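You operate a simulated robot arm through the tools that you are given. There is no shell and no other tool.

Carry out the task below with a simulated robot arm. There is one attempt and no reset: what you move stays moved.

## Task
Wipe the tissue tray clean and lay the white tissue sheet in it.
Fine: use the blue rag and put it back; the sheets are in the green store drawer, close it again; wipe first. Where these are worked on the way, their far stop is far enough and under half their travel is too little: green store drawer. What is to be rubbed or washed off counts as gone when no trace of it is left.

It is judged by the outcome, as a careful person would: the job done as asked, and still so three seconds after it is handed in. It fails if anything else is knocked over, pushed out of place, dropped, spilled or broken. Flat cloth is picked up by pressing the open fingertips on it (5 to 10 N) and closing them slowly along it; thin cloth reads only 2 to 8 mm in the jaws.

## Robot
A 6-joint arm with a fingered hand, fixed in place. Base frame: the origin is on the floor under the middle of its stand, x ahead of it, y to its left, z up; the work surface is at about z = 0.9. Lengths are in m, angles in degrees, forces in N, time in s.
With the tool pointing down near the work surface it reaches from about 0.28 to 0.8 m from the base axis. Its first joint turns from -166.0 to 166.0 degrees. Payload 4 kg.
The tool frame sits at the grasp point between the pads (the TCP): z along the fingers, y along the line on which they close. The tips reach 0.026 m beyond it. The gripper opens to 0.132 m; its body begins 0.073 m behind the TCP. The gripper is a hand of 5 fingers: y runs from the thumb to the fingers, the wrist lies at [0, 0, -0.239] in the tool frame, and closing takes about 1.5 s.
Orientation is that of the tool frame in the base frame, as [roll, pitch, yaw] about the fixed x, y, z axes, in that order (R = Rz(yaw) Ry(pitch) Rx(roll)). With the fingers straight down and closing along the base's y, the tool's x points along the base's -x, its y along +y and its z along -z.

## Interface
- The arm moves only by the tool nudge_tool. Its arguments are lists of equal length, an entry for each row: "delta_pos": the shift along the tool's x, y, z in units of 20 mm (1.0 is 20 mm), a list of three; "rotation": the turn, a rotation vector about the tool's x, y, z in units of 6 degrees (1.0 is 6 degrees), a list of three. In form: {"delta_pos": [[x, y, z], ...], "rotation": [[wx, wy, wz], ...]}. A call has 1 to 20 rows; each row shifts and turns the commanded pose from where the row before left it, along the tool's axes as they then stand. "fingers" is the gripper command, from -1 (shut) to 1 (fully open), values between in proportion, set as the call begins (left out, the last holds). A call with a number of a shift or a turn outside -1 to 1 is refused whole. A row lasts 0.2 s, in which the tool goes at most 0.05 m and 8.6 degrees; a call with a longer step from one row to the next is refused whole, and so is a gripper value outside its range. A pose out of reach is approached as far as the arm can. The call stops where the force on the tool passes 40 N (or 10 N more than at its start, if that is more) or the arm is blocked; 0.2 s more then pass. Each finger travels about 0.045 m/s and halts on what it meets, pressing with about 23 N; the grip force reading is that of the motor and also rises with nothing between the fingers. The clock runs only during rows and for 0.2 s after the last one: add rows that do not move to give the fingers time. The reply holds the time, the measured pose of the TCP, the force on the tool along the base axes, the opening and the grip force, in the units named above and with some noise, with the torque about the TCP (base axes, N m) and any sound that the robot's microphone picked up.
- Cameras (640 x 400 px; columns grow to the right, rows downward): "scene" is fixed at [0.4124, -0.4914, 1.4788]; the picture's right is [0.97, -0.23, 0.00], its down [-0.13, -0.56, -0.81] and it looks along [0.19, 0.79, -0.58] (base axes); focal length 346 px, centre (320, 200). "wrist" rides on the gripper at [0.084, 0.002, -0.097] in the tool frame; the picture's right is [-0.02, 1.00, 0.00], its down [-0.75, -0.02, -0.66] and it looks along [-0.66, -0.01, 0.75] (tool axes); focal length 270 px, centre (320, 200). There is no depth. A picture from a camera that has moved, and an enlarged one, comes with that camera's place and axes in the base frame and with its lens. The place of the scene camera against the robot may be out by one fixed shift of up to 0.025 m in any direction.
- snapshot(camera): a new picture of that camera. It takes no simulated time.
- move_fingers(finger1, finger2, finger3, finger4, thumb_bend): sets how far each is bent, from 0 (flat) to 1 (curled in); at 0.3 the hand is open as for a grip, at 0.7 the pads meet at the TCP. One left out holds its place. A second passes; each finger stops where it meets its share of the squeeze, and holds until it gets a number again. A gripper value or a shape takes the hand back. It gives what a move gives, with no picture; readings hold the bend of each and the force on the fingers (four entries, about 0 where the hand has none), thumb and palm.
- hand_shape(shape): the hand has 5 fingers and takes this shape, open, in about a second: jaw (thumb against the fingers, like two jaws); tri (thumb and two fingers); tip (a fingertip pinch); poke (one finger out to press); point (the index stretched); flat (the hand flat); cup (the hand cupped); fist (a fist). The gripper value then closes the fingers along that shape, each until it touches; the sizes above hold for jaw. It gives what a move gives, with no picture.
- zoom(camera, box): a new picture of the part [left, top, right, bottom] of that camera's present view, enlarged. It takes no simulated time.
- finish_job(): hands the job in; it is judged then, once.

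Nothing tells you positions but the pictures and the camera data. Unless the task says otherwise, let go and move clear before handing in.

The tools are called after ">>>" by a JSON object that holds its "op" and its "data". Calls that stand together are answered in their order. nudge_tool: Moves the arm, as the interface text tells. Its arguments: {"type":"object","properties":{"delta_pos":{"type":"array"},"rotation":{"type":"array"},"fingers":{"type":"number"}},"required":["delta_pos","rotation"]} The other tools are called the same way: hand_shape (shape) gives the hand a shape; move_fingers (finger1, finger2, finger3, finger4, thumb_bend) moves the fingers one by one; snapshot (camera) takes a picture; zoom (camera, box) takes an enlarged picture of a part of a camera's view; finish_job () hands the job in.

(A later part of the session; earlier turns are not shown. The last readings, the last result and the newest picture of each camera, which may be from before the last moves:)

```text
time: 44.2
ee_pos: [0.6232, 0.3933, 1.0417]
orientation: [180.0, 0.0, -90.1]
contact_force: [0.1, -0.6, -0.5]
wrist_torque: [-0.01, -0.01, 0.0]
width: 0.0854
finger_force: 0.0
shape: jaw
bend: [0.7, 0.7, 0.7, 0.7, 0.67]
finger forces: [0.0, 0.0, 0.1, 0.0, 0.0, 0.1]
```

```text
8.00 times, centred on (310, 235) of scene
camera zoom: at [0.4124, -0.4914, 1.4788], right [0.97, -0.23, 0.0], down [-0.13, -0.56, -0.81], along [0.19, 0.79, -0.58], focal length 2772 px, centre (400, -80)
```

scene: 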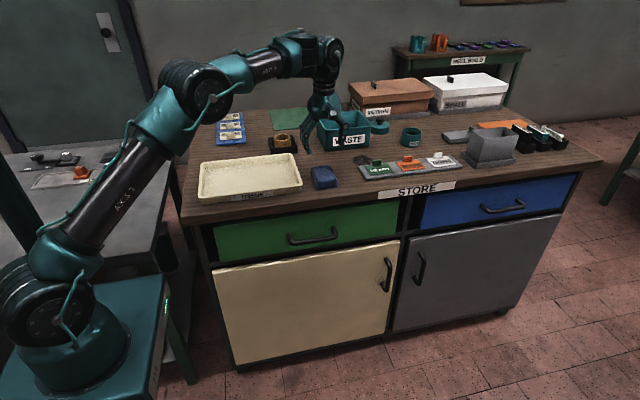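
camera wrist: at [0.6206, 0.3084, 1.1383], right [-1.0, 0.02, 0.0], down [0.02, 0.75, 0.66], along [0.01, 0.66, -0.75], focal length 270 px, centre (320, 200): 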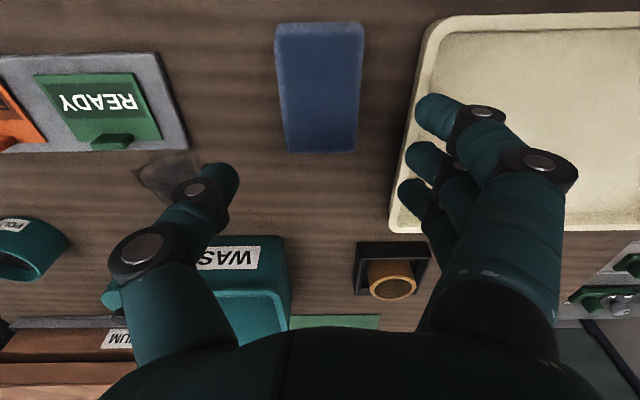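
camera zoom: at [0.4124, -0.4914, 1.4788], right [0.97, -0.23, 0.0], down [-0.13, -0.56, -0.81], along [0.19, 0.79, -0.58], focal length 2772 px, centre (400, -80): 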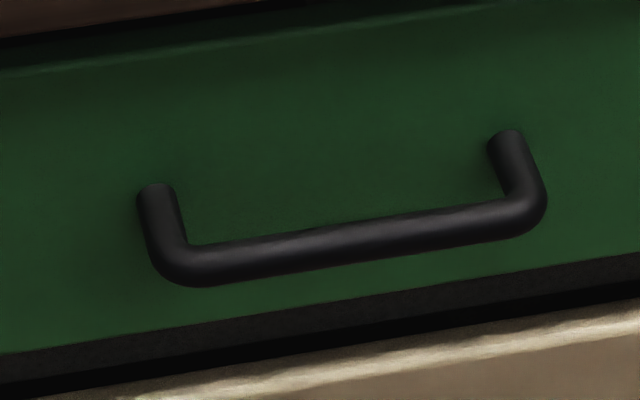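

The handle is a U-bar along x, which I estimate at x 0.50–0.64, y ≈ 0.257, z ≈ 0.777. I'll raise the hand, turn it back to its starting yaw and retreat in front of the cabinet.

>>> {"op": "nudge_tool", "data": {"delta_pos": [[0, 0, -1], [0, 0, 0], [0, 0, 0], [0, 0, 0], [0, 0, 0], [0, 0, 0], [0, 0, 0], [0, 0, 0], [0, 0, 0], [0, 0, 0], [0, 0, 0], [0, 0, 0], [0, 0, 0], [0, 0, 0], [0, 0, 0], [0, 0, 0]], "rotation": [[0, 0, 0], [0, 0, 1], [0, 0, 1], [0, 0, 1], [0, 0, 1], [0, 0, 1], [0, 0, 1], [0, 0, 1], [0, 0, 1], [0, 0, 1], [0, 0, 1], [0, 0, 1], [0, 0, 1], [0, 0, 1], [0, 0, 1], [0, 0, 1]], "fingers": 1}}

>>> {"op": "nudge_tool", "data": {"delta_pos": [[0.3, -1, 0], [0.3, -1, 0], [0.3, -1, 0], [0.3, -1, 0], [0.3, -1, 0], [0.3, -1, 0], [0.3, -1, 0], [0.3, -1, 0], [0.3, -1, 0], [0, -1, 0], [0, -1, 0], [0, -1, 0], [0, -1, 0], [0, -1, 0], [0, -1, 0], [0, 0, 0]], "rotation": [[0, 0, 0], [0, 0, 0], [0, 0, 0], [0, 0, 0], [0, 0, 0], [0, 0, 0], [0, 0, 0], [0, 0, 0], [0, 0, 0], [0, 0, 0], [0, 0, 0], [0, 0, 0], [0, 0, 0], [0, 0, 0], [0, 0, 0], [0, 0, 0]]}}

>>> {"op": "snapshot", "data": {"camera": "wrist"}}

>>> {"op": "snapshot", "data": {"camera": "scene"}}

```text
time: 47.6
ee_pos: [0.6226, 0.3946, 1.0625]
orientation: [-180.0, 0.0, 179.9]
contact_force: [0.0, -0.1, 0.8]
wrist_torque: [0.0, -0.01, 0.03]
width: 0.1317
finger_force: 0.0
shape: jaw
bend: [0.3, 0.3, 0.3, 0.3, 0.3]
finger forces: [0.1, 0.0, 0.0, 0.0, 0.0, 0.0]
```

```text
time: 51.0
ee_pos: [0.5683, 0.0935, 1.0623]
orientation: [-180.0, 0.0, 180.0]
contact_force: [1.3, -0.7, -0.2]
wrist_torque: [-0.02, 0.01, -0.02]
width: 0.1319
finger_force: 0.1
shape: jaw
bend: [0.3, 0.3, 0.3, 0.3, 0.3]
finger forces: [0.1, 0.0, 0.0, 0.1, 0.0, 0.0]
```

```text
taken
camera wrist: at [0.4829, 0.0945, 1.1582], right [0.02, 1.0, 0.0], down [0.75, -0.02, 0.66], along [0.66, -0.01, -0.75], focal length 270 px, centre (320, 200)
```

wrist: 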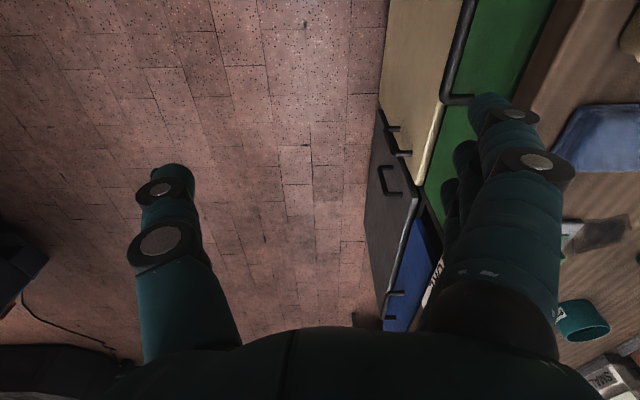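

```text
taken
```

scene: 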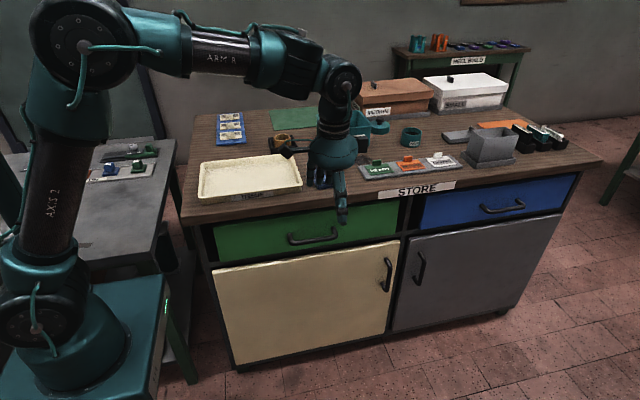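

The bar shows up around y 0.26–0.27. I'll now rotate the hand to point horizontally toward the cabinet (+y), with the fingers above and the thumb below.

>>> {"op": "nudge_tool", "data": {"delta_pos": [[0, 0, 0], [0, 0, 0], [0, 0, 0], [0, 0, 0], [0, 0, 0], [0, 0, 0], [0, 0, 0], [0, 0, 0]], "rotation": [[-1, 0, 0], [-1, 0, 0], [-1, 0, 0], [-1, 0, 0], [-1, 0, 0], [-1, 0, 0], [-1, 0, 0], [-1, 0, 0]]}}

>>> {"op": "snapshot", "data": {"camera": "scene"}}

>>> {"op": "snapshot", "data": {"camera": "wrist"}}

```text
time: 52.8
ee_pos: [0.5694, 0.0945, 1.0636]
orientation: [131.9, 0.0, -179.9]
contact_force: [0.3, -0.5, 0.1]
wrist_torque: [0.01, -0.02, -0.03]
width: 0.1319
finger_force: 0.2
shape: jaw
bend: [0.3, 0.3, 0.3, 0.3, 0.3]
finger forces: [0.0, 0.0, 0.0, 0.0, 0.0, 0.0]
```

```text
taken
```

scene: 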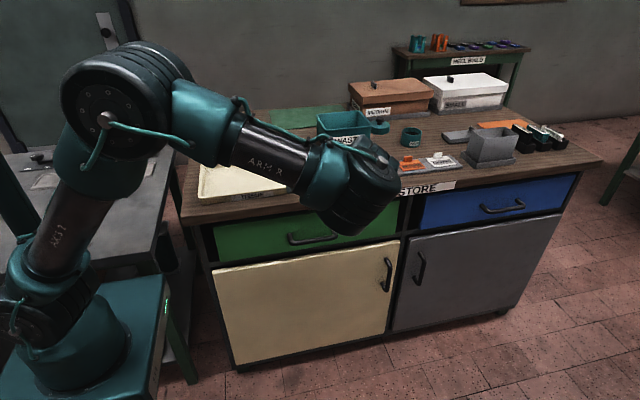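

```text
taken
camera wrist: at [0.4834, 0.0237, 1.1284], right [0.02, 0.67, 0.74], down [0.75, -0.5, 0.43], along [0.66, 0.55, -0.51], focal length 270 px, centre (320, 200)
```

wrist: 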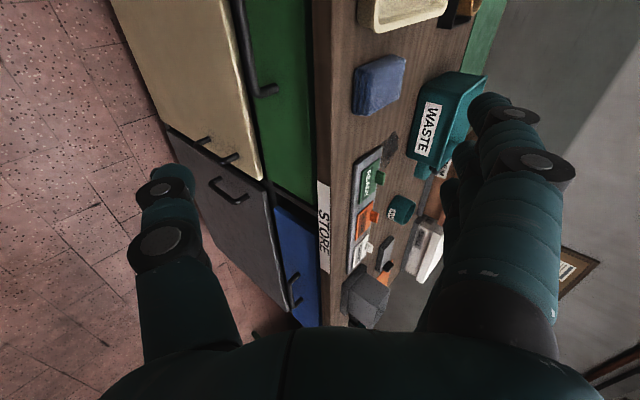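

>>> {"op": "nudge_tool", "data": {"delta_pos": [[0, 0, 0], [0, 0, 0], [0, 0, 0], [0, 0, 0], [0, 0, 0], [0, 0, 0], [0, 0, 0]], "rotation": [[-1, 0, 0], [-1, 0, 0], [-1, 0, 0], [-1, 0, 0], [-1, 0, 0], [-1, 0, 0], [-1, 0, 0]]}}

>>> {"op": "snapshot", "data": {"camera": "scene"}}

>>> {"op": "snapshot", "data": {"camera": "wrist"}}

```text
time: 54.4
ee_pos: [0.5212, 0.1608, 0.996]
orientation: [104.0, 0.3, 178.7]
contact_force: [0.4, -0.3, 0.4]
wrist_torque: [0.03, 0.0, 0.01]
width: 0.1318
finger_force: 0.0
shape: jaw
bend: [0.3, 0.3, 0.3, 0.3, 0.3]
finger forces: [0.1, 0.0, 0.0, 0.0, 0.0, 0.0]
out of reach, approached as far as the arm can: row 2, 3, 4, 5, 6, 7
```

```text
taken
```

scene: 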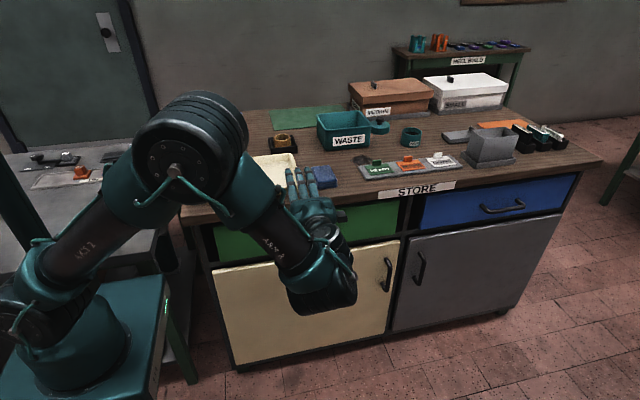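

```text
taken
camera wrist: at [0.4341, 0.0693, 1.0199], right [0.02, 0.24, 0.97], down [0.74, -0.66, 0.15], along [0.68, 0.71, -0.19], focal length 270 px, centre (320, 200)
```

wrist: 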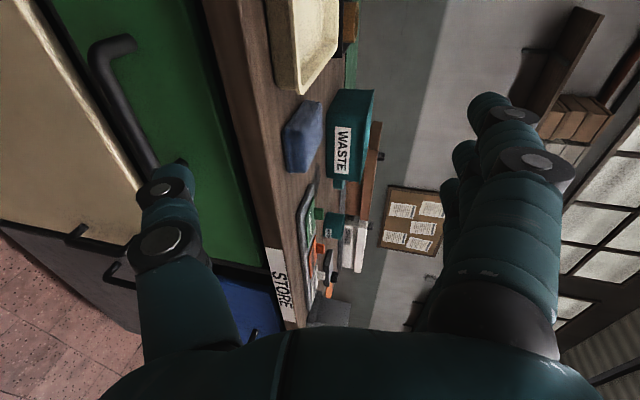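

The fully horizontal pose is out of reach at this height; the arm stopped at roll 104° without touching anything. I'll lower the hand and back off a bit to see if the pose becomes reachable.

>>> {"op": "nudge_tool", "data": {"delta_pos": [[0, -0.97, 0.24], [0, -0.97, 0.24], [0, -0.97, 0.24], [0, -0.97, 0.24], [0, -0.97, -0.2], [0, -0.97, -0.2], [0, 0, 0]], "rotation": [[0, 0, 0], [0, 0, 0], [0, 0, 0], [0, 0, 0], [0, 0, 0], [0, 0, 0], [0, 0, 0]]}}

>>> {"op": "snapshot", "data": {"camera": "scene"}}

>>> {"op": "snapshot", "data": {"camera": "wrist"}}

```text
time: 56.0
ee_pos: [0.5227, 0.1429, 0.8823]
orientation: [104.0, 0.3, 178.7]
contact_force: [0.4, 0.3, 0.2]
wrist_torque: [0.03, -0.02, 0.04]
width: 0.1319
finger_force: 0.1
shape: jaw
bend: [0.3, 0.3, 0.3, 0.3, 0.3]
finger forces: [0.0, 0.0, 0.0, 0.0, 0.0, 0.1]
```

```text
taken
```

scene: 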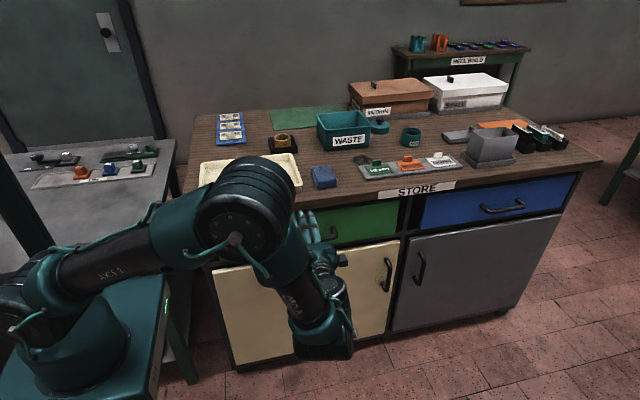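

```text
taken
camera wrist: at [0.4351, 0.051, 0.9059], right [0.02, 0.24, 0.97], down [0.74, -0.66, 0.15], along [0.68, 0.71, -0.19], focal length 270 px, centre (320, 200)
```

wrist: 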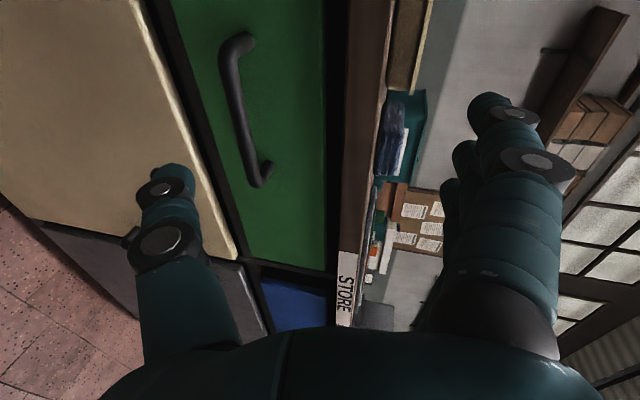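

Clear view of the handle now: the bar is at x 0.497–0.634, y ≈ 0.272, z ≈ 0.770, with the drawer's face at y ≈ 0.315. I'll narrow the opening and move to a pre-grasp 6 cm in front of the bar.

>>> {"op": "nudge_tool", "data": {"delta_pos": [[-0.5, -1, 0], [-0.5, -1, 0], [-0.5, -1, 0], [-0.5, -1, 0], [-0.1, 0, 1], [0, 0, 1], [0, 0, 1], [0, 0, 1], [0, 0, 0]], "rotation": [[0, 0, 0], [0, 0, 0], [0, 0, 0], [0, 0, 0], [0, 0, 0], [0, 0, 0], [0, 0, 0], [0, 0, 0], [0, 0, 0]], "fingers": 0.06}}

>>> {"op": "snapshot", "data": {"camera": "scene"}}

>>> {"op": "snapshot", "data": {"camera": "wrist"}}

```text
time: 58.0
ee_pos: [0.5674, 0.2011, 0.7836]
orientation: [104.1, 0.3, 178.7]
contact_force: [0.0, 0.6, 0.0]
wrist_torque: [0.01, -0.02, -0.01]
width: 0.0711
finger_force: 0.0
shape: jaw
bend: [0.72, 0.72, 0.72, 0.72, 0.7]
finger forces: [0.0, 0.1, 0.1, 0.0, 0.1, 0.0]
```

```text
taken
```

scene: 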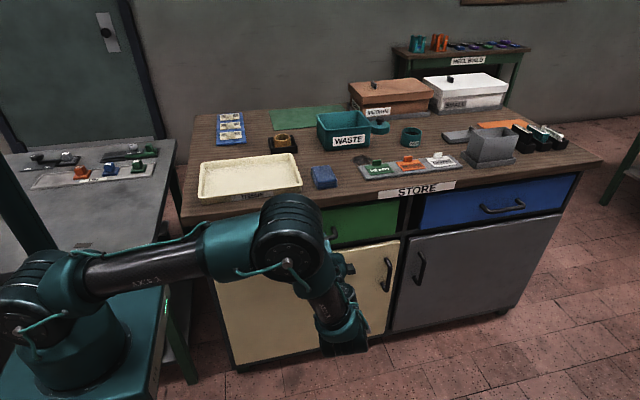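

```text
taken
camera wrist: at [0.4787, 0.1096, 0.8072], right [0.02, 0.24, 0.97], down [0.74, -0.66, 0.15], along [0.68, 0.71, -0.19], focal length 270 px, centre (320, 200)
```

wrist: 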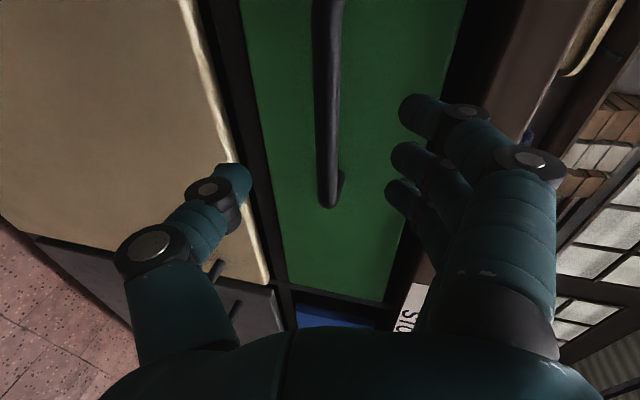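

The bar lies straight ahead between the fingers and thumb, about 5 mm high. I'll advance onto it.

>>> {"op": "nudge_tool", "data": {"delta_pos": [[0, 0.1, 1], [0, 0.1, 1], [0, 0.05, 1], [0, 0, 0.25], [0, 0, 0]], "rotation": [[0, 0, 0], [0, 0, 0], [0, 0, 0], [0, 0, 0], [0, 0, 0]]}}

>>> {"op": "snapshot", "data": {"camera": "wrist"}}

```text
time: 59.2
ee_pos: [0.5679, 0.2661, 0.774]
orientation: [104.0, 0.3, 178.7]
contact_force: [0.2, -0.4, 0.4]
wrist_torque: [0.01, -0.02, 0.0]
width: 0.0708
finger_force: 0.1
shape: jaw
bend: [0.72, 0.72, 0.72, 0.72, 0.7]
finger forces: [0.0, 0.0, 0.0, 0.1, 0.0, 0.0]
```

```text
taken
camera wrist: at [0.4806, 0.174, 0.7978], right [0.02, 0.24, 0.97], down [0.74, -0.66, 0.15], along [0.68, 0.71, -0.19], focal length 270 px, centre (320, 200)
```

wrist: 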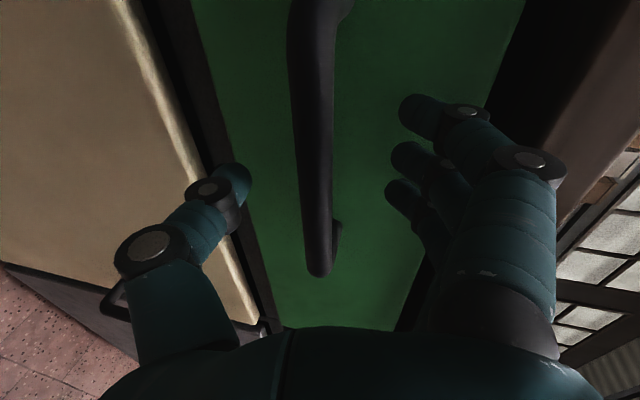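

The bar passes right through the grasp point. I'll close on it.

>>> {"op": "nudge_tool", "data": {"delta_pos": [[0, 0, 0], [0, 0, 0], [0, 0, 0], [0, 0, 0], [0, 0, 0], [0, 0, 0], [0, 0, 0], [0, 0, 0]], "rotation": [[0, 0, 0], [0, 0, 0], [0, 0, 0], [0, 0, 0], [0, 0, 0], [0, 0, 0], [0, 0, 0], [0, 0, 0]], "fingers": -1}}

>>> {"op": "snapshot", "data": {"camera": "wrist"}}

```text
time: 61.0
ee_pos: [0.5675, 0.2655, 0.7725]
orientation: [104.1, 0.3, 178.7]
contact_force: [0.4, 0.8, -9.3]
wrist_torque: [-0.03, -0.02, 0.03]
width: 0.0
finger_force: 23.2
shape: jaw
bend: [0.66, 0.66, 0.66, 0.66, 0.73]
finger forces: [3.2, 3.4, 3.4, 3.1, 19.2, 0.0]
```

```text
taken
camera wrist: at [0.4805, 0.1739, 0.7973], right [0.02, 0.24, 0.97], down [0.74, -0.66, 0.15], along [0.68, 0.71, -0.19], focal length 270 px, centre (320, 200)
```

wrist: 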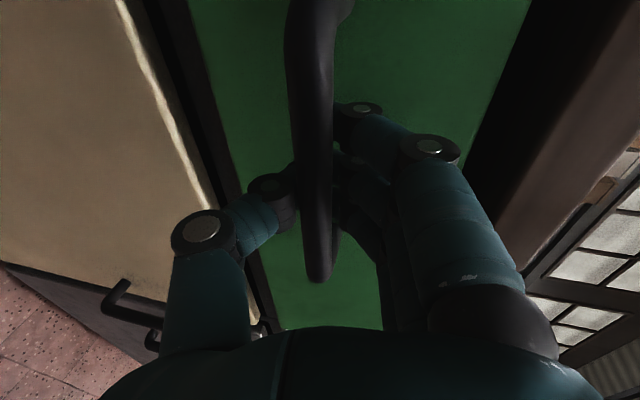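

The fingers are hooked around the bar. I'll pull straight out (-y) gently at first.

>>> {"op": "nudge_tool", "data": {"delta_pos": [[-0.01, -0.12, -0.485], [-0.01, -0.12, -0.485], [-0.01, -0.12, -0.485], [-0.01, -0.12, -0.485], [0, 0, 0]], "rotation": [[0, 0, 0], [0, 0, 0], [0, 0, 0], [0, 0, 0], [0, 0, 0]]}}

>>> {"op": "snapshot", "data": {"camera": "scene"}}

>>> {"op": "snapshot", "data": {"camera": "wrist"}}

```text
time: 62.2
ee_pos: [0.5676, 0.2248, 0.7717]
orientation: [104.0, 0.3, 178.7]
contact_force: [0.4, -1.5, -6.7]
wrist_torque: [-0.01, -0.01, 0.02]
width: 0.0
finger_force: 22.5
shape: jaw
bend: [0.68, 0.66, 0.66, 0.68, 0.73]
finger forces: [1.4, 0.0, 0.1, 1.6, 15.3, 0.0]
```

```text
taken
```

scene: 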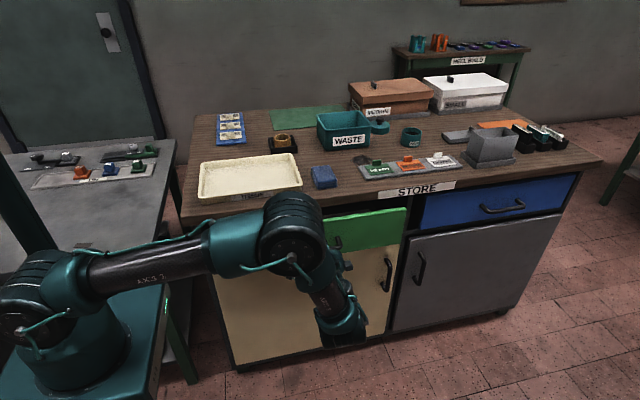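

```text
taken
camera wrist: at [0.4803, 0.1337, 0.7961], right [0.02, 0.24, 0.97], down [0.74, -0.66, 0.15], along [0.68, 0.71, -0.19], focal length 270 px, centre (320, 200)
```

wrist: 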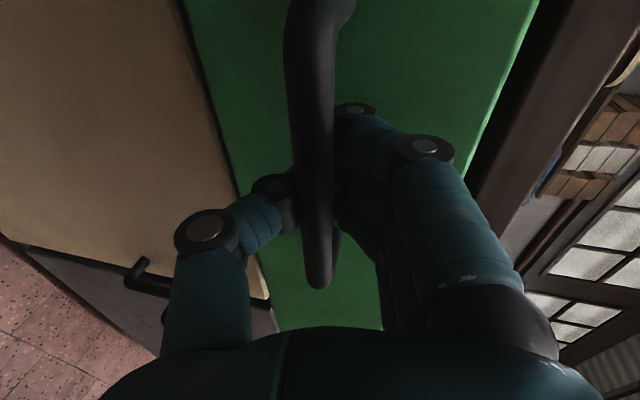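

The drawer is sliding. I'll keep pulling.

>>> {"op": "nudge_tool", "data": {"delta_pos": [[-0.015, -0.17, -0.68], [-0.015, -0.17, -0.68], [-0.015, -0.17, -0.68], [-0.015, -0.17, -0.68], [-0.015, -0.17, -0.68], [-0.015, -0.17, -0.68], [-0.015, -0.17, -0.68], [-0.015, -0.17, -0.68], [-0.015, -0.17, -0.68], [0, 0, 0]], "rotation": [[0, 0, 0], [0, 0, 0], [0, 0, 0], [0, 0, 0], [0, 0, 0], [0, 0, 0], [0, 0, 0], [0, 0, 0], [0, 0, 0], [0, 0, 0]]}}

>>> {"op": "snapshot", "data": {"camera": "scene"}}

>>> {"op": "snapshot", "data": {"camera": "wrist"}}

```text
time: 64.4
ee_pos: [0.5674, 0.0995, 0.7731]
orientation: [104.0, 0.3, 178.6]
contact_force: [3.1, -0.8, -9.7]
wrist_torque: [0.03, -0.04, 0.04]
width: 0.0
finger_force: 23.7
shape: jaw
bend: [0.68, 0.66, 0.66, 0.69, 0.73]
finger forces: [0.9, 0.1, 0.0, 1.1, 16.7, 0.1]
```

```text
taken
```

scene: 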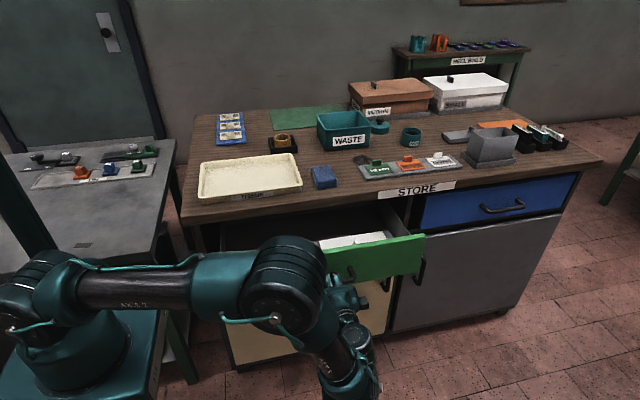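

```text
taken
camera wrist: at [0.4795, 0.0072, 0.7967], right [0.02, 0.24, 0.97], down [0.74, -0.66, 0.15], along [0.68, 0.71, -0.19], focal length 270 px, centre (320, 200)
```

wrist: 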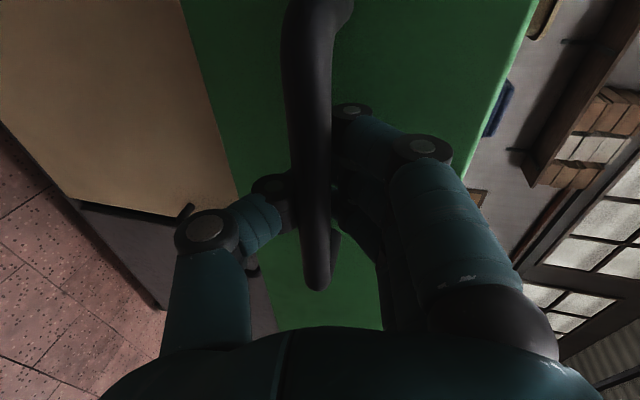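

The drawer is open by 0.166 m and white sheets are visible. I'll pull further toward its stop, watching the force.

>>> {"op": "nudge_tool", "data": {"delta_pos": [[-0.012, -0.12, -0.485], [-0.012, -0.12, -0.485], [-0.012, -0.12, -0.485], [-0.012, -0.12, -0.485], [-0.012, -0.12, -0.485], [-0.012, -0.12, -0.485], [0, 0, 0]], "rotation": [[0, 0, 0], [0, 0, 0], [0, 0, 0], [0, 0, 0], [0, 0, 0], [0, 0, 0], [0, 0, 0]]}}

>>> {"op": "snapshot", "data": {"camera": "scene"}}

```text
time: 66.0
ee_pos: [0.5683, 0.0387, 0.7733]
orientation: [104.0, 0.3, 178.6]
contact_force: [-0.4, -0.9, -9.1]
wrist_torque: [-0.02, -0.01, 0.0]
width: 0.0001
finger_force: 23.1
shape: jaw
bend: [0.68, 0.66, 0.66, 0.69, 0.73]
finger forces: [0.6, 0.0, 0.1, 0.8, 16.6, 0.1]
```

```text
taken
```

scene: 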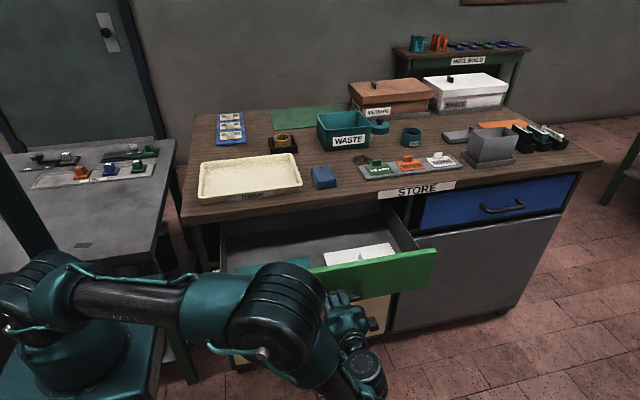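

>>> {"op": "nudge_tool", "data": {"delta_pos": [[-0.012, -0.12, -0.485], [-0.012, -0.12, -0.485], [-0.012, -0.12, -0.485], [-0.012, -0.12, -0.485], [-0.012, -0.12, -0.485], [-0.012, -0.12, -0.485], [0, 0, 0]], "rotation": [[0, 0, 0], [0, 0, 0], [0, 0, 0], [0, 0, 0], [0, 0, 0], [0, 0, 0], [0, 0, 0]]}}

>>> {"op": "snapshot", "data": {"camera": "scene"}}

```text
time: 67.6
ee_pos: [0.546, -0.0078, 0.7677]
orientation: [104.3, 0.5, 178.5]
contact_force: [0.0, -1.0, 0.0]
wrist_torque: [0.0, 0.0, -0.03]
width: 0.0
finger_force: 23.1
shape: jaw
bend: [0.69, 0.66, 0.66, 0.69, 0.72]
finger forces: [0.1, 0.1, 0.0, 0.1, 0.0, 0.0]
out of reach, approached as far as the arm can: row 2, 3, 4, 5, 6
```

```text
taken
```

scene: 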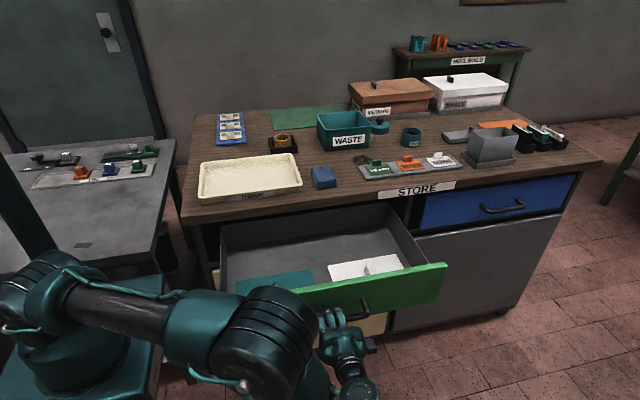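

>>> {"op": "zoom", "data": {"camera": "scene", "box": [200, 190, 480, 365]}}

>>> {"op": "snapshot", "data": {"camera": "wrist"}}

```text
2.29 times, centred on (340, 278) of scene
camera zoom: at [0.4124, -0.4914, 1.4788], right [0.97, -0.23, 0.0], down [-0.13, -0.56, -0.81], along [0.19, 0.79, -0.58], focal length 792 px, centre (274, 23)
```

zoom: 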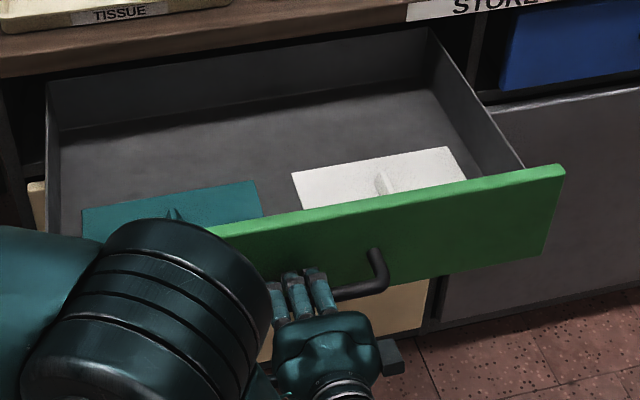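

```text
taken
camera wrist: at [0.4583, -0.0992, 0.7918], right [0.02, 0.25, 0.97], down [0.73, -0.66, 0.15], along [0.68, 0.71, -0.2], focal length 270 px, centre (320, 200)
```

wrist: 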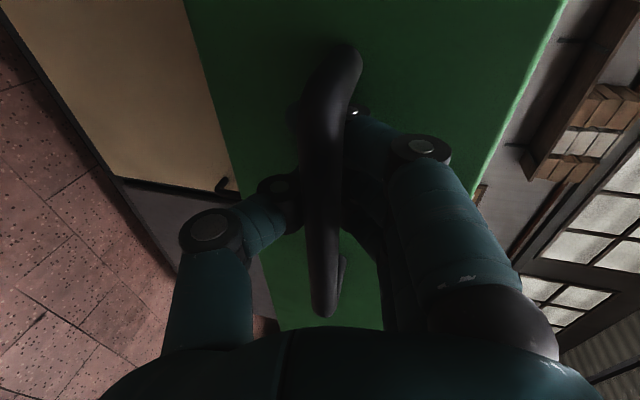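

The drawer is out by about 0.27 m with its rear wall near the table front, so it's essentially fully open. Inside lie a teal and a white sheet, each with a small raised tab. I'll release the handle by opening and yawing the hand slightly, since straight retreat is at the reach limit.

>>> {"op": "nudge_tool", "data": {"delta_pos": [[0, 0, 0], [0, 0, 0], [0, 0, 0], [0, 0, 0], [0, 0, 0], [0, 0, 0]], "rotation": [[0, 0, 0], [0, 0, 0], [0, 0, 0], [0, 0, 0], [0, 0, 0], [0, 0, 0]], "fingers": 0.06}}

>>> {"op": "nudge_tool", "data": {"delta_pos": [[0, 0, 0], [0, 0, 0], [0, 0, 0], [0, 0, 0]], "rotation": [[0, -0.97, 0.24], [0, -0.97, 0.24], [0, -0.97, 0.24], [0, -0.97, 0.24]]}}

>>> {"op": "snapshot", "data": {"camera": "wrist"}}

>>> {"op": "zoom", "data": {"camera": "scene", "box": [200, 190, 480, 365]}}

```text
time: 69.0
ee_pos: [0.5467, -0.0082, 0.767]
orientation: [104.4, 0.4, 178.5]
contact_force: [0.7, 0.2, -0.3]
wrist_torque: [-0.01, -0.02, 0.0]
width: 0.0694
finger_force: 0.0
shape: jaw
bend: [0.72, 0.72, 0.72, 0.72, 0.7]
finger forces: [0.0, 0.0, 0.0, 0.0, 0.1, 0.1]
```

```text
time: 70.0
ee_pos: [0.5472, -0.0072, 0.7683]
orientation: [103.9, 0.4, 154.6]
contact_force: [-1.1, -0.6, -0.1]
wrist_torque: [-0.03, 0.0, -0.04]
width: 0.0692
finger_force: 0.1
shape: jaw
bend: [0.72, 0.72, 0.72, 0.72, 0.7]
finger forces: [0.2, 0.0, 0.0, 0.0, 0.0, 0.0]
```

```text
taken
camera wrist: at [0.4298, -0.0558, 0.7914], right [0.12, 0.21, 0.97], down [0.4, -0.9, 0.15], along [0.91, 0.37, -0.19], focal length 270 px, centre (320, 200)
```

wrist: 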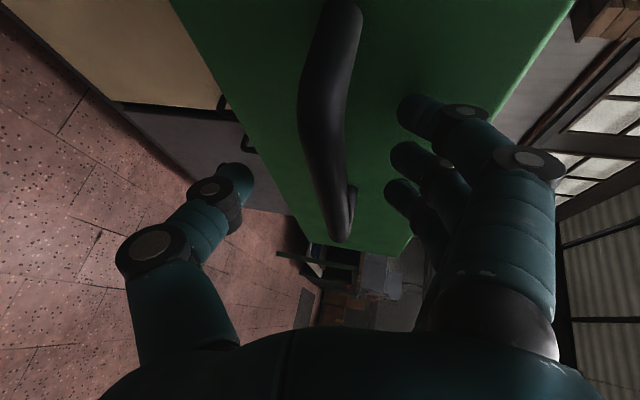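

```text
2.29 times, centred on (340, 278) of scene
camera zoom: at [0.4124, -0.4914, 1.4788], right [0.97, -0.23, 0.0], down [-0.13, -0.56, -0.81], along [0.19, 0.79, -0.58], focal length 792 px, centre (274, 23)
```

zoom: 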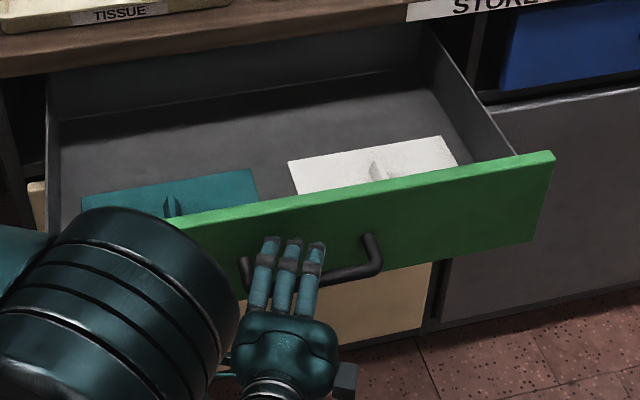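

Opening was clean; the drawer shifted in only about 2 cm. Now I'll back away along the tool axis.

>>> {"op": "nudge_tool", "data": {"delta_pos": [[0, 0, -0.5], [0, 0, -1], [0, 0, -1], [0, 0, -1], [0, 0, -0.5]], "rotation": [[0, 0, 0], [0, 0, 0], [0, 0, 0], [0, 0, 0], [0, 0, 0]]}}

>>> {"op": "snapshot", "data": {"camera": "scene"}}

>>> {"op": "snapshot", "data": {"camera": "wrist"}}

```text
time: 71.2
ee_pos: [0.513, -0.0771, 0.7865]
orientation: [103.9, 0.3, 154.8]
contact_force: [-0.4, -0.3, 0.3]
wrist_torque: [0.0, 0.02, -0.03]
width: 0.0693
finger_force: 0.0
shape: jaw
bend: [0.72, 0.72, 0.72, 0.72, 0.7]
finger forces: [0.1, 0.1, 0.0, 0.1, 0.0, 0.0]
```

```text
taken
```

scene: 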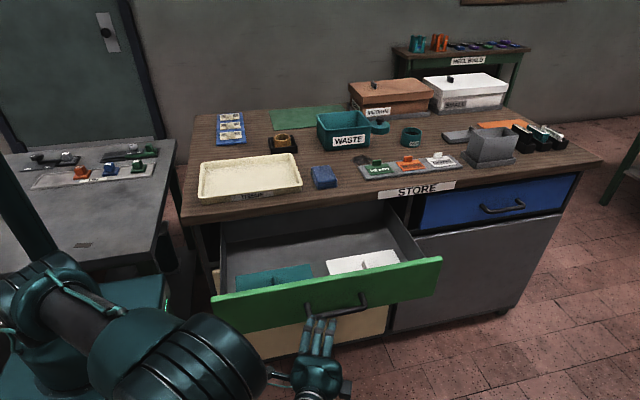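

```text
taken
camera wrist: at [0.3962, -0.1264, 0.8106], right [0.12, 0.21, 0.97], down [0.41, -0.9, 0.15], along [0.91, 0.38, -0.19], focal length 270 px, centre (320, 200)
```

wrist: 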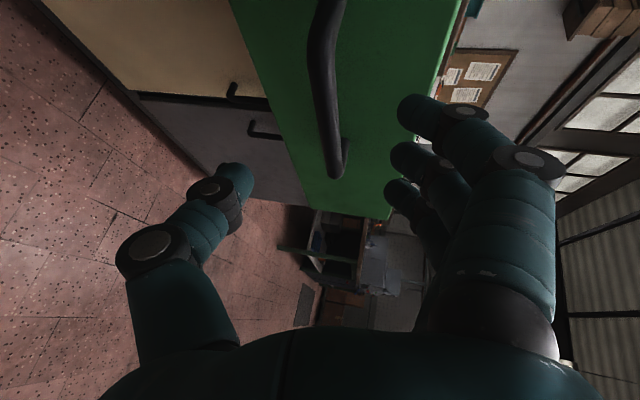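

Clear of the handle. I'll raise the hand well above the drawer.

>>> {"op": "nudge_tool", "data": {"delta_pos": [[0, 0.97, -0.24], [0, 0.97, -0.24], [0, 0.97, -0.24], [0, 0.97, -0.24], [0, 0.97, -0.24], [0, 0.97, -0.24], [0, 0.97, -0.24], [0, 0.97, -0.24], [0, 0.97, -0.24], [0, 0.97, -0.24], [0, 0.97, -0.24], [0, 0, 0]], "rotation": [[0, 0, 0], [0, 0, 0], [0, 0, 0], [0, 0, 0], [0, 0, 0], [0, 0, 0], [0, 0, 0], [0, 0, 0], [0, 0, 0], [0, 0, 0], [0, 0, 0], [0, 0, 0]]}}

>>> {"op": "snapshot", "data": {"camera": "scene"}}

```text
time: 73.8
ee_pos: [0.5109, -0.0713, 0.9996]
orientation: [104.3, 0.4, 154.4]
contact_force: [0.5, -0.1, 0.4]
wrist_torque: [0.03, -0.02, 0.02]
width: 0.0693
finger_force: 0.0
shape: jaw
bend: [0.72, 0.72, 0.72, 0.72, 0.7]
finger forces: [0.0, 0.1, 0.0, 0.0, 0.0, 0.1]
out of reach, approached as far as the arm can: row 11
```

```text
taken
```

scene: 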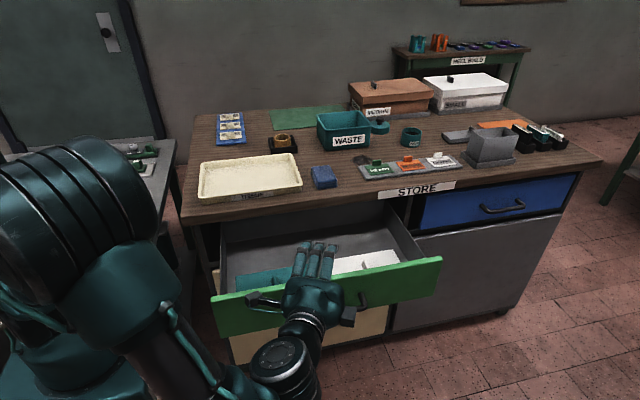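

Now I'll rotate the hand back to pointing down.

>>> {"op": "nudge_tool", "data": {"delta_pos": [[0, 0, 0], [0, 0, 0], [0, 0, 0], [0, 0, 0], [0, 0, 0], [0, 0, 0], [0, 0, 0], [0, 0, 0], [0, 0, 0], [0, 0, 0], [0, 0, 0], [0, 0, 0], [0, 0, 0]], "rotation": [[1, 0, 0], [1, 0, 0], [1, 0, 0], [1, 0, 0], [1, 0, 0], [1, 0, 0], [1, 0, 0], [1, 0, 0], [1, 0, 0], [1, 0, 0], [1, 0, 0], [1, 0, 0], [0.6, 0, 0]]}}

>>> {"op": "snapshot", "data": {"camera": "scene"}}

>>> {"op": "snapshot", "data": {"camera": "wrist"}}

```text
time: 76.6
ee_pos: [0.5099, -0.0717, 1.0005]
orientation: [179.5, 0.3, 154.7]
contact_force: [0.8, 0.2, 0.1]
wrist_torque: [-0.02, 0.0, -0.02]
width: 0.0695
finger_force: 0.1
shape: jaw
bend: [0.72, 0.72, 0.72, 0.72, 0.7]
finger forces: [0.0, 0.0, 0.1, 0.1, 0.0, 0.0]
```

```text
taken
```

scene: 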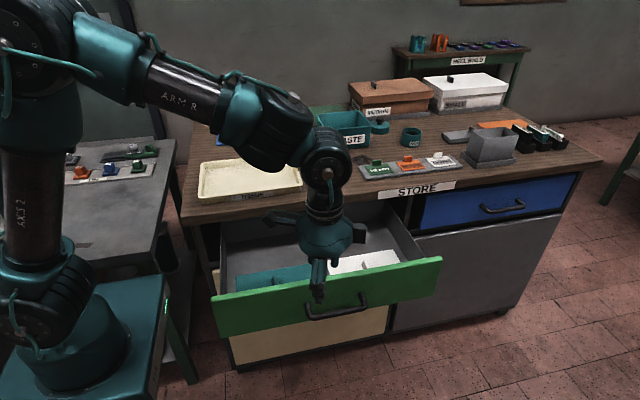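

```text
taken
camera wrist: at [0.4327, -0.0344, 1.0965], right [0.45, 0.89, 0.01], down [0.67, -0.34, 0.66], along [0.6, -0.29, -0.75], focal length 270 px, centre (320, 200)
```

wrist: 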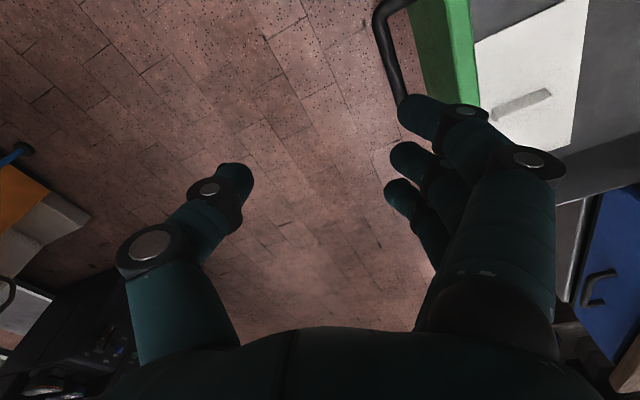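

The hand points down again. The white sheet appears to span about x 0.60–0.81, y up to 0.22, with its raised ridge near (0.70, 0.16) running along y. I'll turn the hand to close along x (camera on the table side) and move above it.

>>> {"op": "nudge_tool", "data": {"delta_pos": [[0, 0, 0], [0, 0, 0], [0, 0, 0], [0, 0, 0], [0, 0, 0], [0, 0, 0], [0, 0, 0], [0, 0, 0], [0, 0, 0], [0, 0, 0], [0, 0, 0]], "rotation": [[0, 0, 0.98], [0, 0, 0.98], [0, 0, 0.98], [0, 0, 0.98], [0, 0, 0.98], [0, 0, 0.98], [0, 0, 0.98], [0, 0, 0.98], [0, 0, 0.98], [0, 0, 0.98], [0, 0, 0.98]]}}

>>> {"op": "nudge_tool", "data": {"delta_pos": [[1, 0.8, 0], [1, 0.8, 0], [1, 0.8, 0], [1, 0.8, 0], [1, 0.8, 0], [1, 0.8, 0], [1, 0.8, 0], [1, 0.8, 0], [1, 0.8, 0], [1, 0.8, 0], [1, 0.8, 0], [0, 0, 0]], "rotation": [[0, 0, 0], [0, 0, 0], [0, 0, 0], [0, 0, 0], [0, 0, 0], [0, 0, 0], [0, 0, 0], [0, 0, 0], [0, 0, 0], [0, 0, 0], [0, 0, 0], [0, 0, 0]]}}

>>> {"op": "snapshot", "data": {"camera": "wrist"}}

>>> {"op": "snapshot", "data": {"camera": "scene"}}

```text
time: 79.0
ee_pos: [0.5115, -0.0726, 1.0016]
orientation: [179.4, -0.3, 89.9]
contact_force: [0.8, -0.1, 0.3]
wrist_torque: [-0.01, -0.01, -0.02]
width: 0.0694
finger_force: 0.1
shape: jaw
bend: [0.72, 0.72, 0.72, 0.72, 0.7]
finger forces: [0.1, 0.1, 0.0, 0.1, 0.0, 0.1]
```

```text
time: 81.6
ee_pos: [0.6875, 0.1509, 1.0035]
orientation: [179.5, -0.3, 90.1]
contact_force: [0.5, -0.8, -0.8]
wrist_torque: [-0.02, -0.01, 0.02]
width: 0.0694
finger_force: 0.0
shape: jaw
bend: [0.72, 0.72, 0.72, 0.72, 0.7]
finger forces: [0.0, 0.0, 0.0, 0.1, 0.0, 0.1]
```

```text
taken
camera wrist: at [0.6877, 0.2344, 1.1005], right [1.0, -0.02, 0.01], down [-0.02, -0.76, 0.65], along [-0.01, -0.65, -0.76], focal length 270 px, centre (320, 200)
```

wrist: 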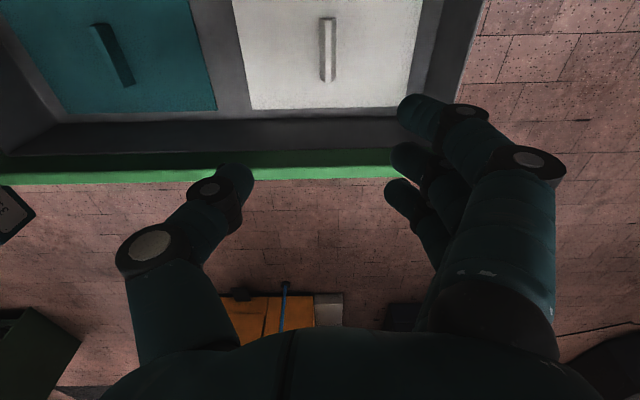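

```text
taken
```

scene: 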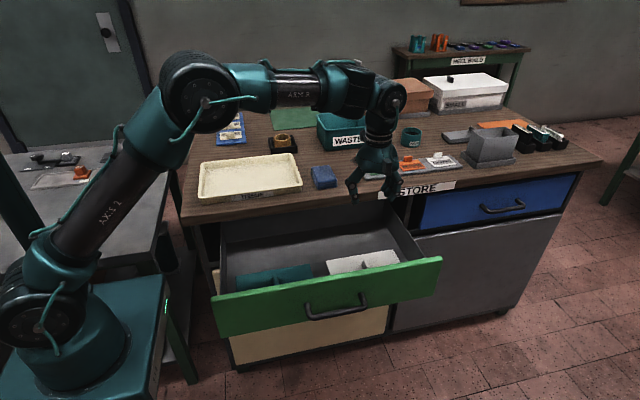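

>>> {"op": "zoom", "data": {"camera": "wrist", "box": [200, 0, 460, 160]}}

>>> {"op": "zoom", "data": {"camera": "scene", "box": [220, 230, 420, 300]}}

```text
2.46 times, centred on (330, 80) of wrist
camera zoom: at [0.6877, 0.2344, 1.1005], right [1.0, -0.02, 0.01], down [-0.02, -0.76, 0.65], along [-0.01, -0.65, -0.76], focal length 665 px, centre (295, 495)
```

zoom: 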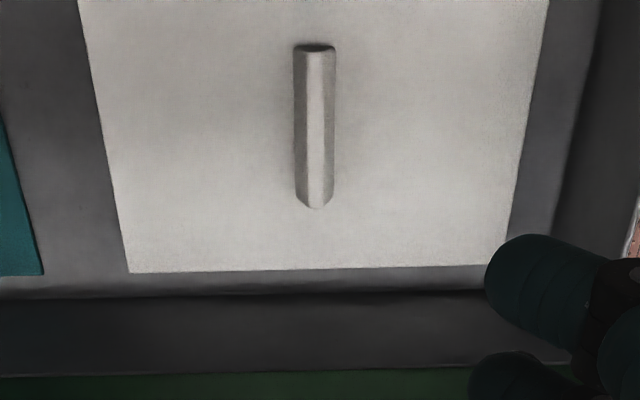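

```text
3.20 times, centred on (320, 265) of scene
camera zoom: at [0.4124, -0.4914, 1.4788], right [0.97, -0.23, 0.0], down [-0.13, -0.56, -0.81], along [0.19, 0.79, -0.58], focal length 1109 px, centre (320, -8)
```

zoom: 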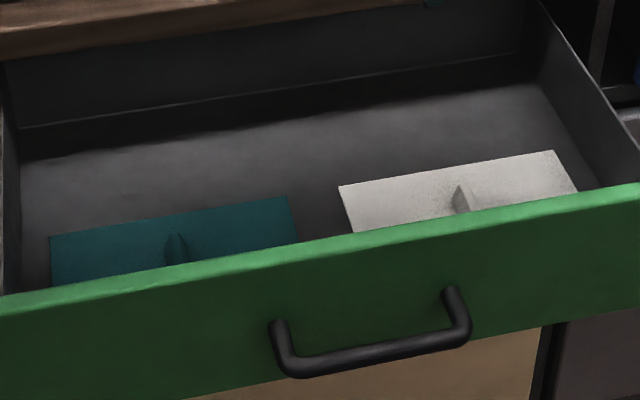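

The ridge is a pinchable fold along y, at about x = 0.70, y 0.124–0.19. I'll align over it and descend part way, then recheck.

>>> {"op": "nudge_tool", "data": {"delta_pos": [[0.35, 0.62, 0], [0, 0, 1], [0, 0, 1], [0, 0, 1], [0, 0, 1], [0, 0, 1], [0, 0, 1], [0, 0, 1], [0, 0, 1], [0, 0, 0]], "rotation": [[0, 0, 0], [0, 0, 0], [0, 0, 0], [0, 0, 0], [0, 0, 0], [0, 0, 0], [0, 0, 0], [0, 0, 0], [0, 0, 0], [0, 0, 0]]}}

>>> {"op": "snapshot", "data": {"camera": "wrist"}}

>>> {"op": "snapshot", "data": {"camera": "scene"}}

```text
time: 83.8
ee_pos: [0.7004, 0.1553, 0.8439]
orientation: [179.4, -0.3, 90.0]
contact_force: [0.8, 0.0, 1.0]
wrist_torque: [0.05, 0.02, 0.0]
width: 0.0695
finger_force: 0.0
shape: jaw
bend: [0.72, 0.72, 0.72, 0.72, 0.7]
finger forces: [0.0, 0.0, 0.0, 0.1, 0.0, 0.0]
```

```text
taken
camera wrist: at [0.7009, 0.24, 0.9406], right [1.0, -0.02, 0.01], down [-0.02, -0.76, 0.65], along [-0.01, -0.65, -0.76], focal length 270 px, centre (320, 200)
```

wrist: 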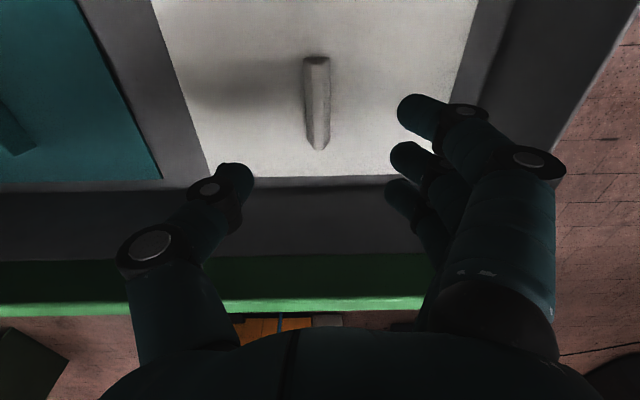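

```text
taken
```

scene: 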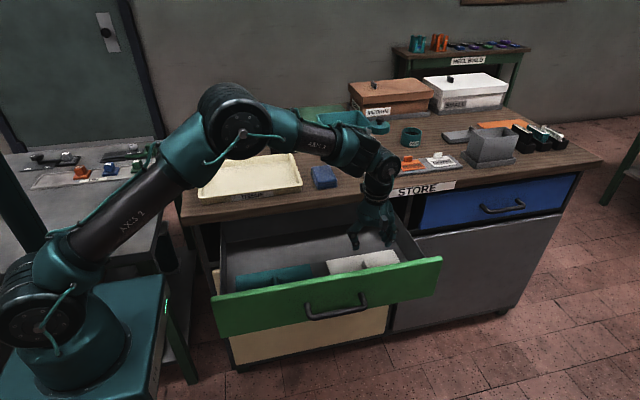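

Aligned: ridge at (0.698, 0.155), sheet surface at about z = 0.715. I'll descend close to the sheet.

>>> {"op": "nudge_tool", "data": {"delta_pos": [[0, -0.1, 1], [0, 0, 1], [0, 0, 1], [0, 0, 0.75], [0, 0, 0]], "rotation": [[0, 0, 0], [0, 0, 0], [0, 0, 0], [0, 0, 0], [0, 0, 0]]}}

>>> {"op": "snapshot", "data": {"camera": "wrist"}}

>>> {"op": "zoom", "data": {"camera": "scene", "box": [300, 180, 460, 300]}}

```text
time: 85.0
ee_pos: [0.6986, 0.1562, 0.7693]
orientation: [179.4, -0.3, 90.0]
contact_force: [-0.5, -0.4, 0.1]
wrist_torque: [-0.02, -0.01, 0.01]
width: 0.0694
finger_force: 0.1
shape: jaw
bend: [0.72, 0.72, 0.72, 0.72, 0.7]
finger forces: [0.0, 0.0, 0.0, 0.0, 0.1, 0.0]
```

```text
taken
camera wrist: at [0.6993, 0.2406, 0.8671], right [1.0, -0.02, 0.01], down [-0.02, -0.76, 0.65], along [-0.01, -0.65, -0.76], focal length 270 px, centre (320, 200)
```

wrist: 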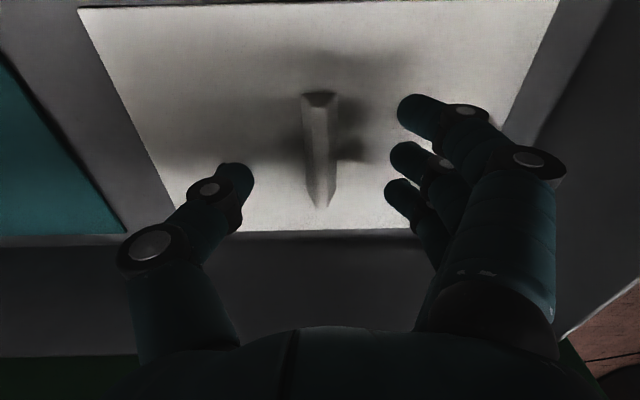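

```text
3.33 times, centred on (380, 240) of scene
camera zoom: at [0.4124, -0.4914, 1.4788], right [0.97, -0.23, 0.0], down [-0.13, -0.56, -0.81], along [0.19, 0.79, -0.58], focal length 1155 px, centre (120, 67)
```

zoom: 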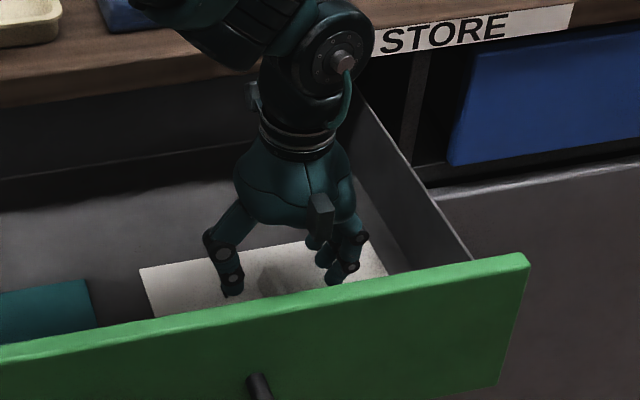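

>>> {"op": "nudge_tool", "data": {"delta_pos": [[0, 0, 0.4], [0, 0, 0.4], [0, 0, 0]], "rotation": [[0, 0, 0], [0, 0, 0], [0, 0, 0]]}}

```text
time: 85.8
ee_pos: [0.6987, 0.157, 0.7543]
orientation: [179.5, -0.5, 90.0]
contact_force: [-0.6, -0.3, -1.3]
wrist_torque: [-0.01, 0.03, 0.0]
width: 0.0695
finger_force: 0.1
shape: jaw
bend: [0.72, 0.72, 0.72, 0.72, 0.7]
finger forces: [0.0, 0.1, 0.0, 0.0, 0.0, 0.1]
```

>>> {"op": "nudge_tool", "data": {"delta_pos": [[0, 0, 0.15], [0, 0, 0.1], [0, 0, 0]], "rotation": [[0, 0, 0], [0, 0, 0], [0, 0, 0]]}}

>>> {"op": "snapshot", "data": {"camera": "wrist"}}

```text
time: 86.6
ee_pos: [0.6992, 0.1574, 0.7496]
orientation: [179.5, -0.3, 90.0]
contact_force: [0.0, 0.2, -0.3]
wrist_torque: [0.0, 0.0, -0.01]
width: 0.0696
finger_force: 0.0
shape: jaw
bend: [0.72, 0.72, 0.72, 0.72, 0.7]
finger forces: [0.0, 0.0, 0.0, 0.0, 0.0, 0.0]
```

```text
taken
camera wrist: at [0.6986, 0.241, 0.8453], right [1.0, -0.02, 0.01], down [-0.02, -0.76, 0.65], along [-0.01, -0.65, -0.76], focal length 270 px, centre (320, 200)
```

wrist: 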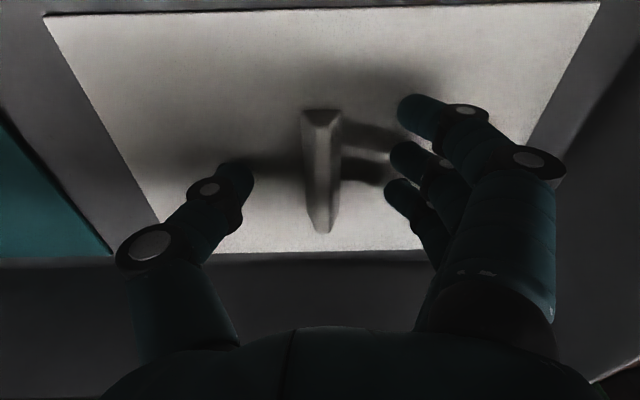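

>>> {"op": "nudge_tool", "data": {"delta_pos": [[0, 0, 0.1], [0, 0, 0.1], [0, 0, 0]], "rotation": [[0, 0, 0], [0, 0, 0], [0, 0, 0]]}}

```text
time: 87.4
ee_pos: [0.6987, 0.1587, 0.7451]
orientation: [179.4, -0.4, 90.0]
contact_force: [-0.2, -0.6, 1.8]
wrist_torque: [-0.08, -0.07, -0.01]
width: 0.0692
finger_force: 0.2
shape: jaw
bend: [0.72, 0.72, 0.72, 0.72, 0.7]
finger forces: [0.0, 0.1, 0.6, 1.3, 0.2, 0.0]
```

First touch at z = 0.745. I'll press slightly more to reach 5–10 N.

>>> {"op": "nudge_tool", "data": {"delta_pos": [[0, 0, 0.05], [0, 0, 0]], "rotation": [[0, 0, 0], [0, 0, 0]]}}

```text
time: 88.0
ee_pos: [0.7001, 0.1561, 0.7454]
orientation: [179.3, -0.4, 90.0]
contact_force: [0.2, 1.3, 11.1]
wrist_torque: [-0.09, 0.01, -0.02]
width: 0.0695
finger_force: 0.1
shape: jaw
bend: [0.72, 0.72, 0.73, 0.73, 0.7]
finger forces: [0.0, 0.7, 1.9, 3.2, 4.9, 0.1]
```

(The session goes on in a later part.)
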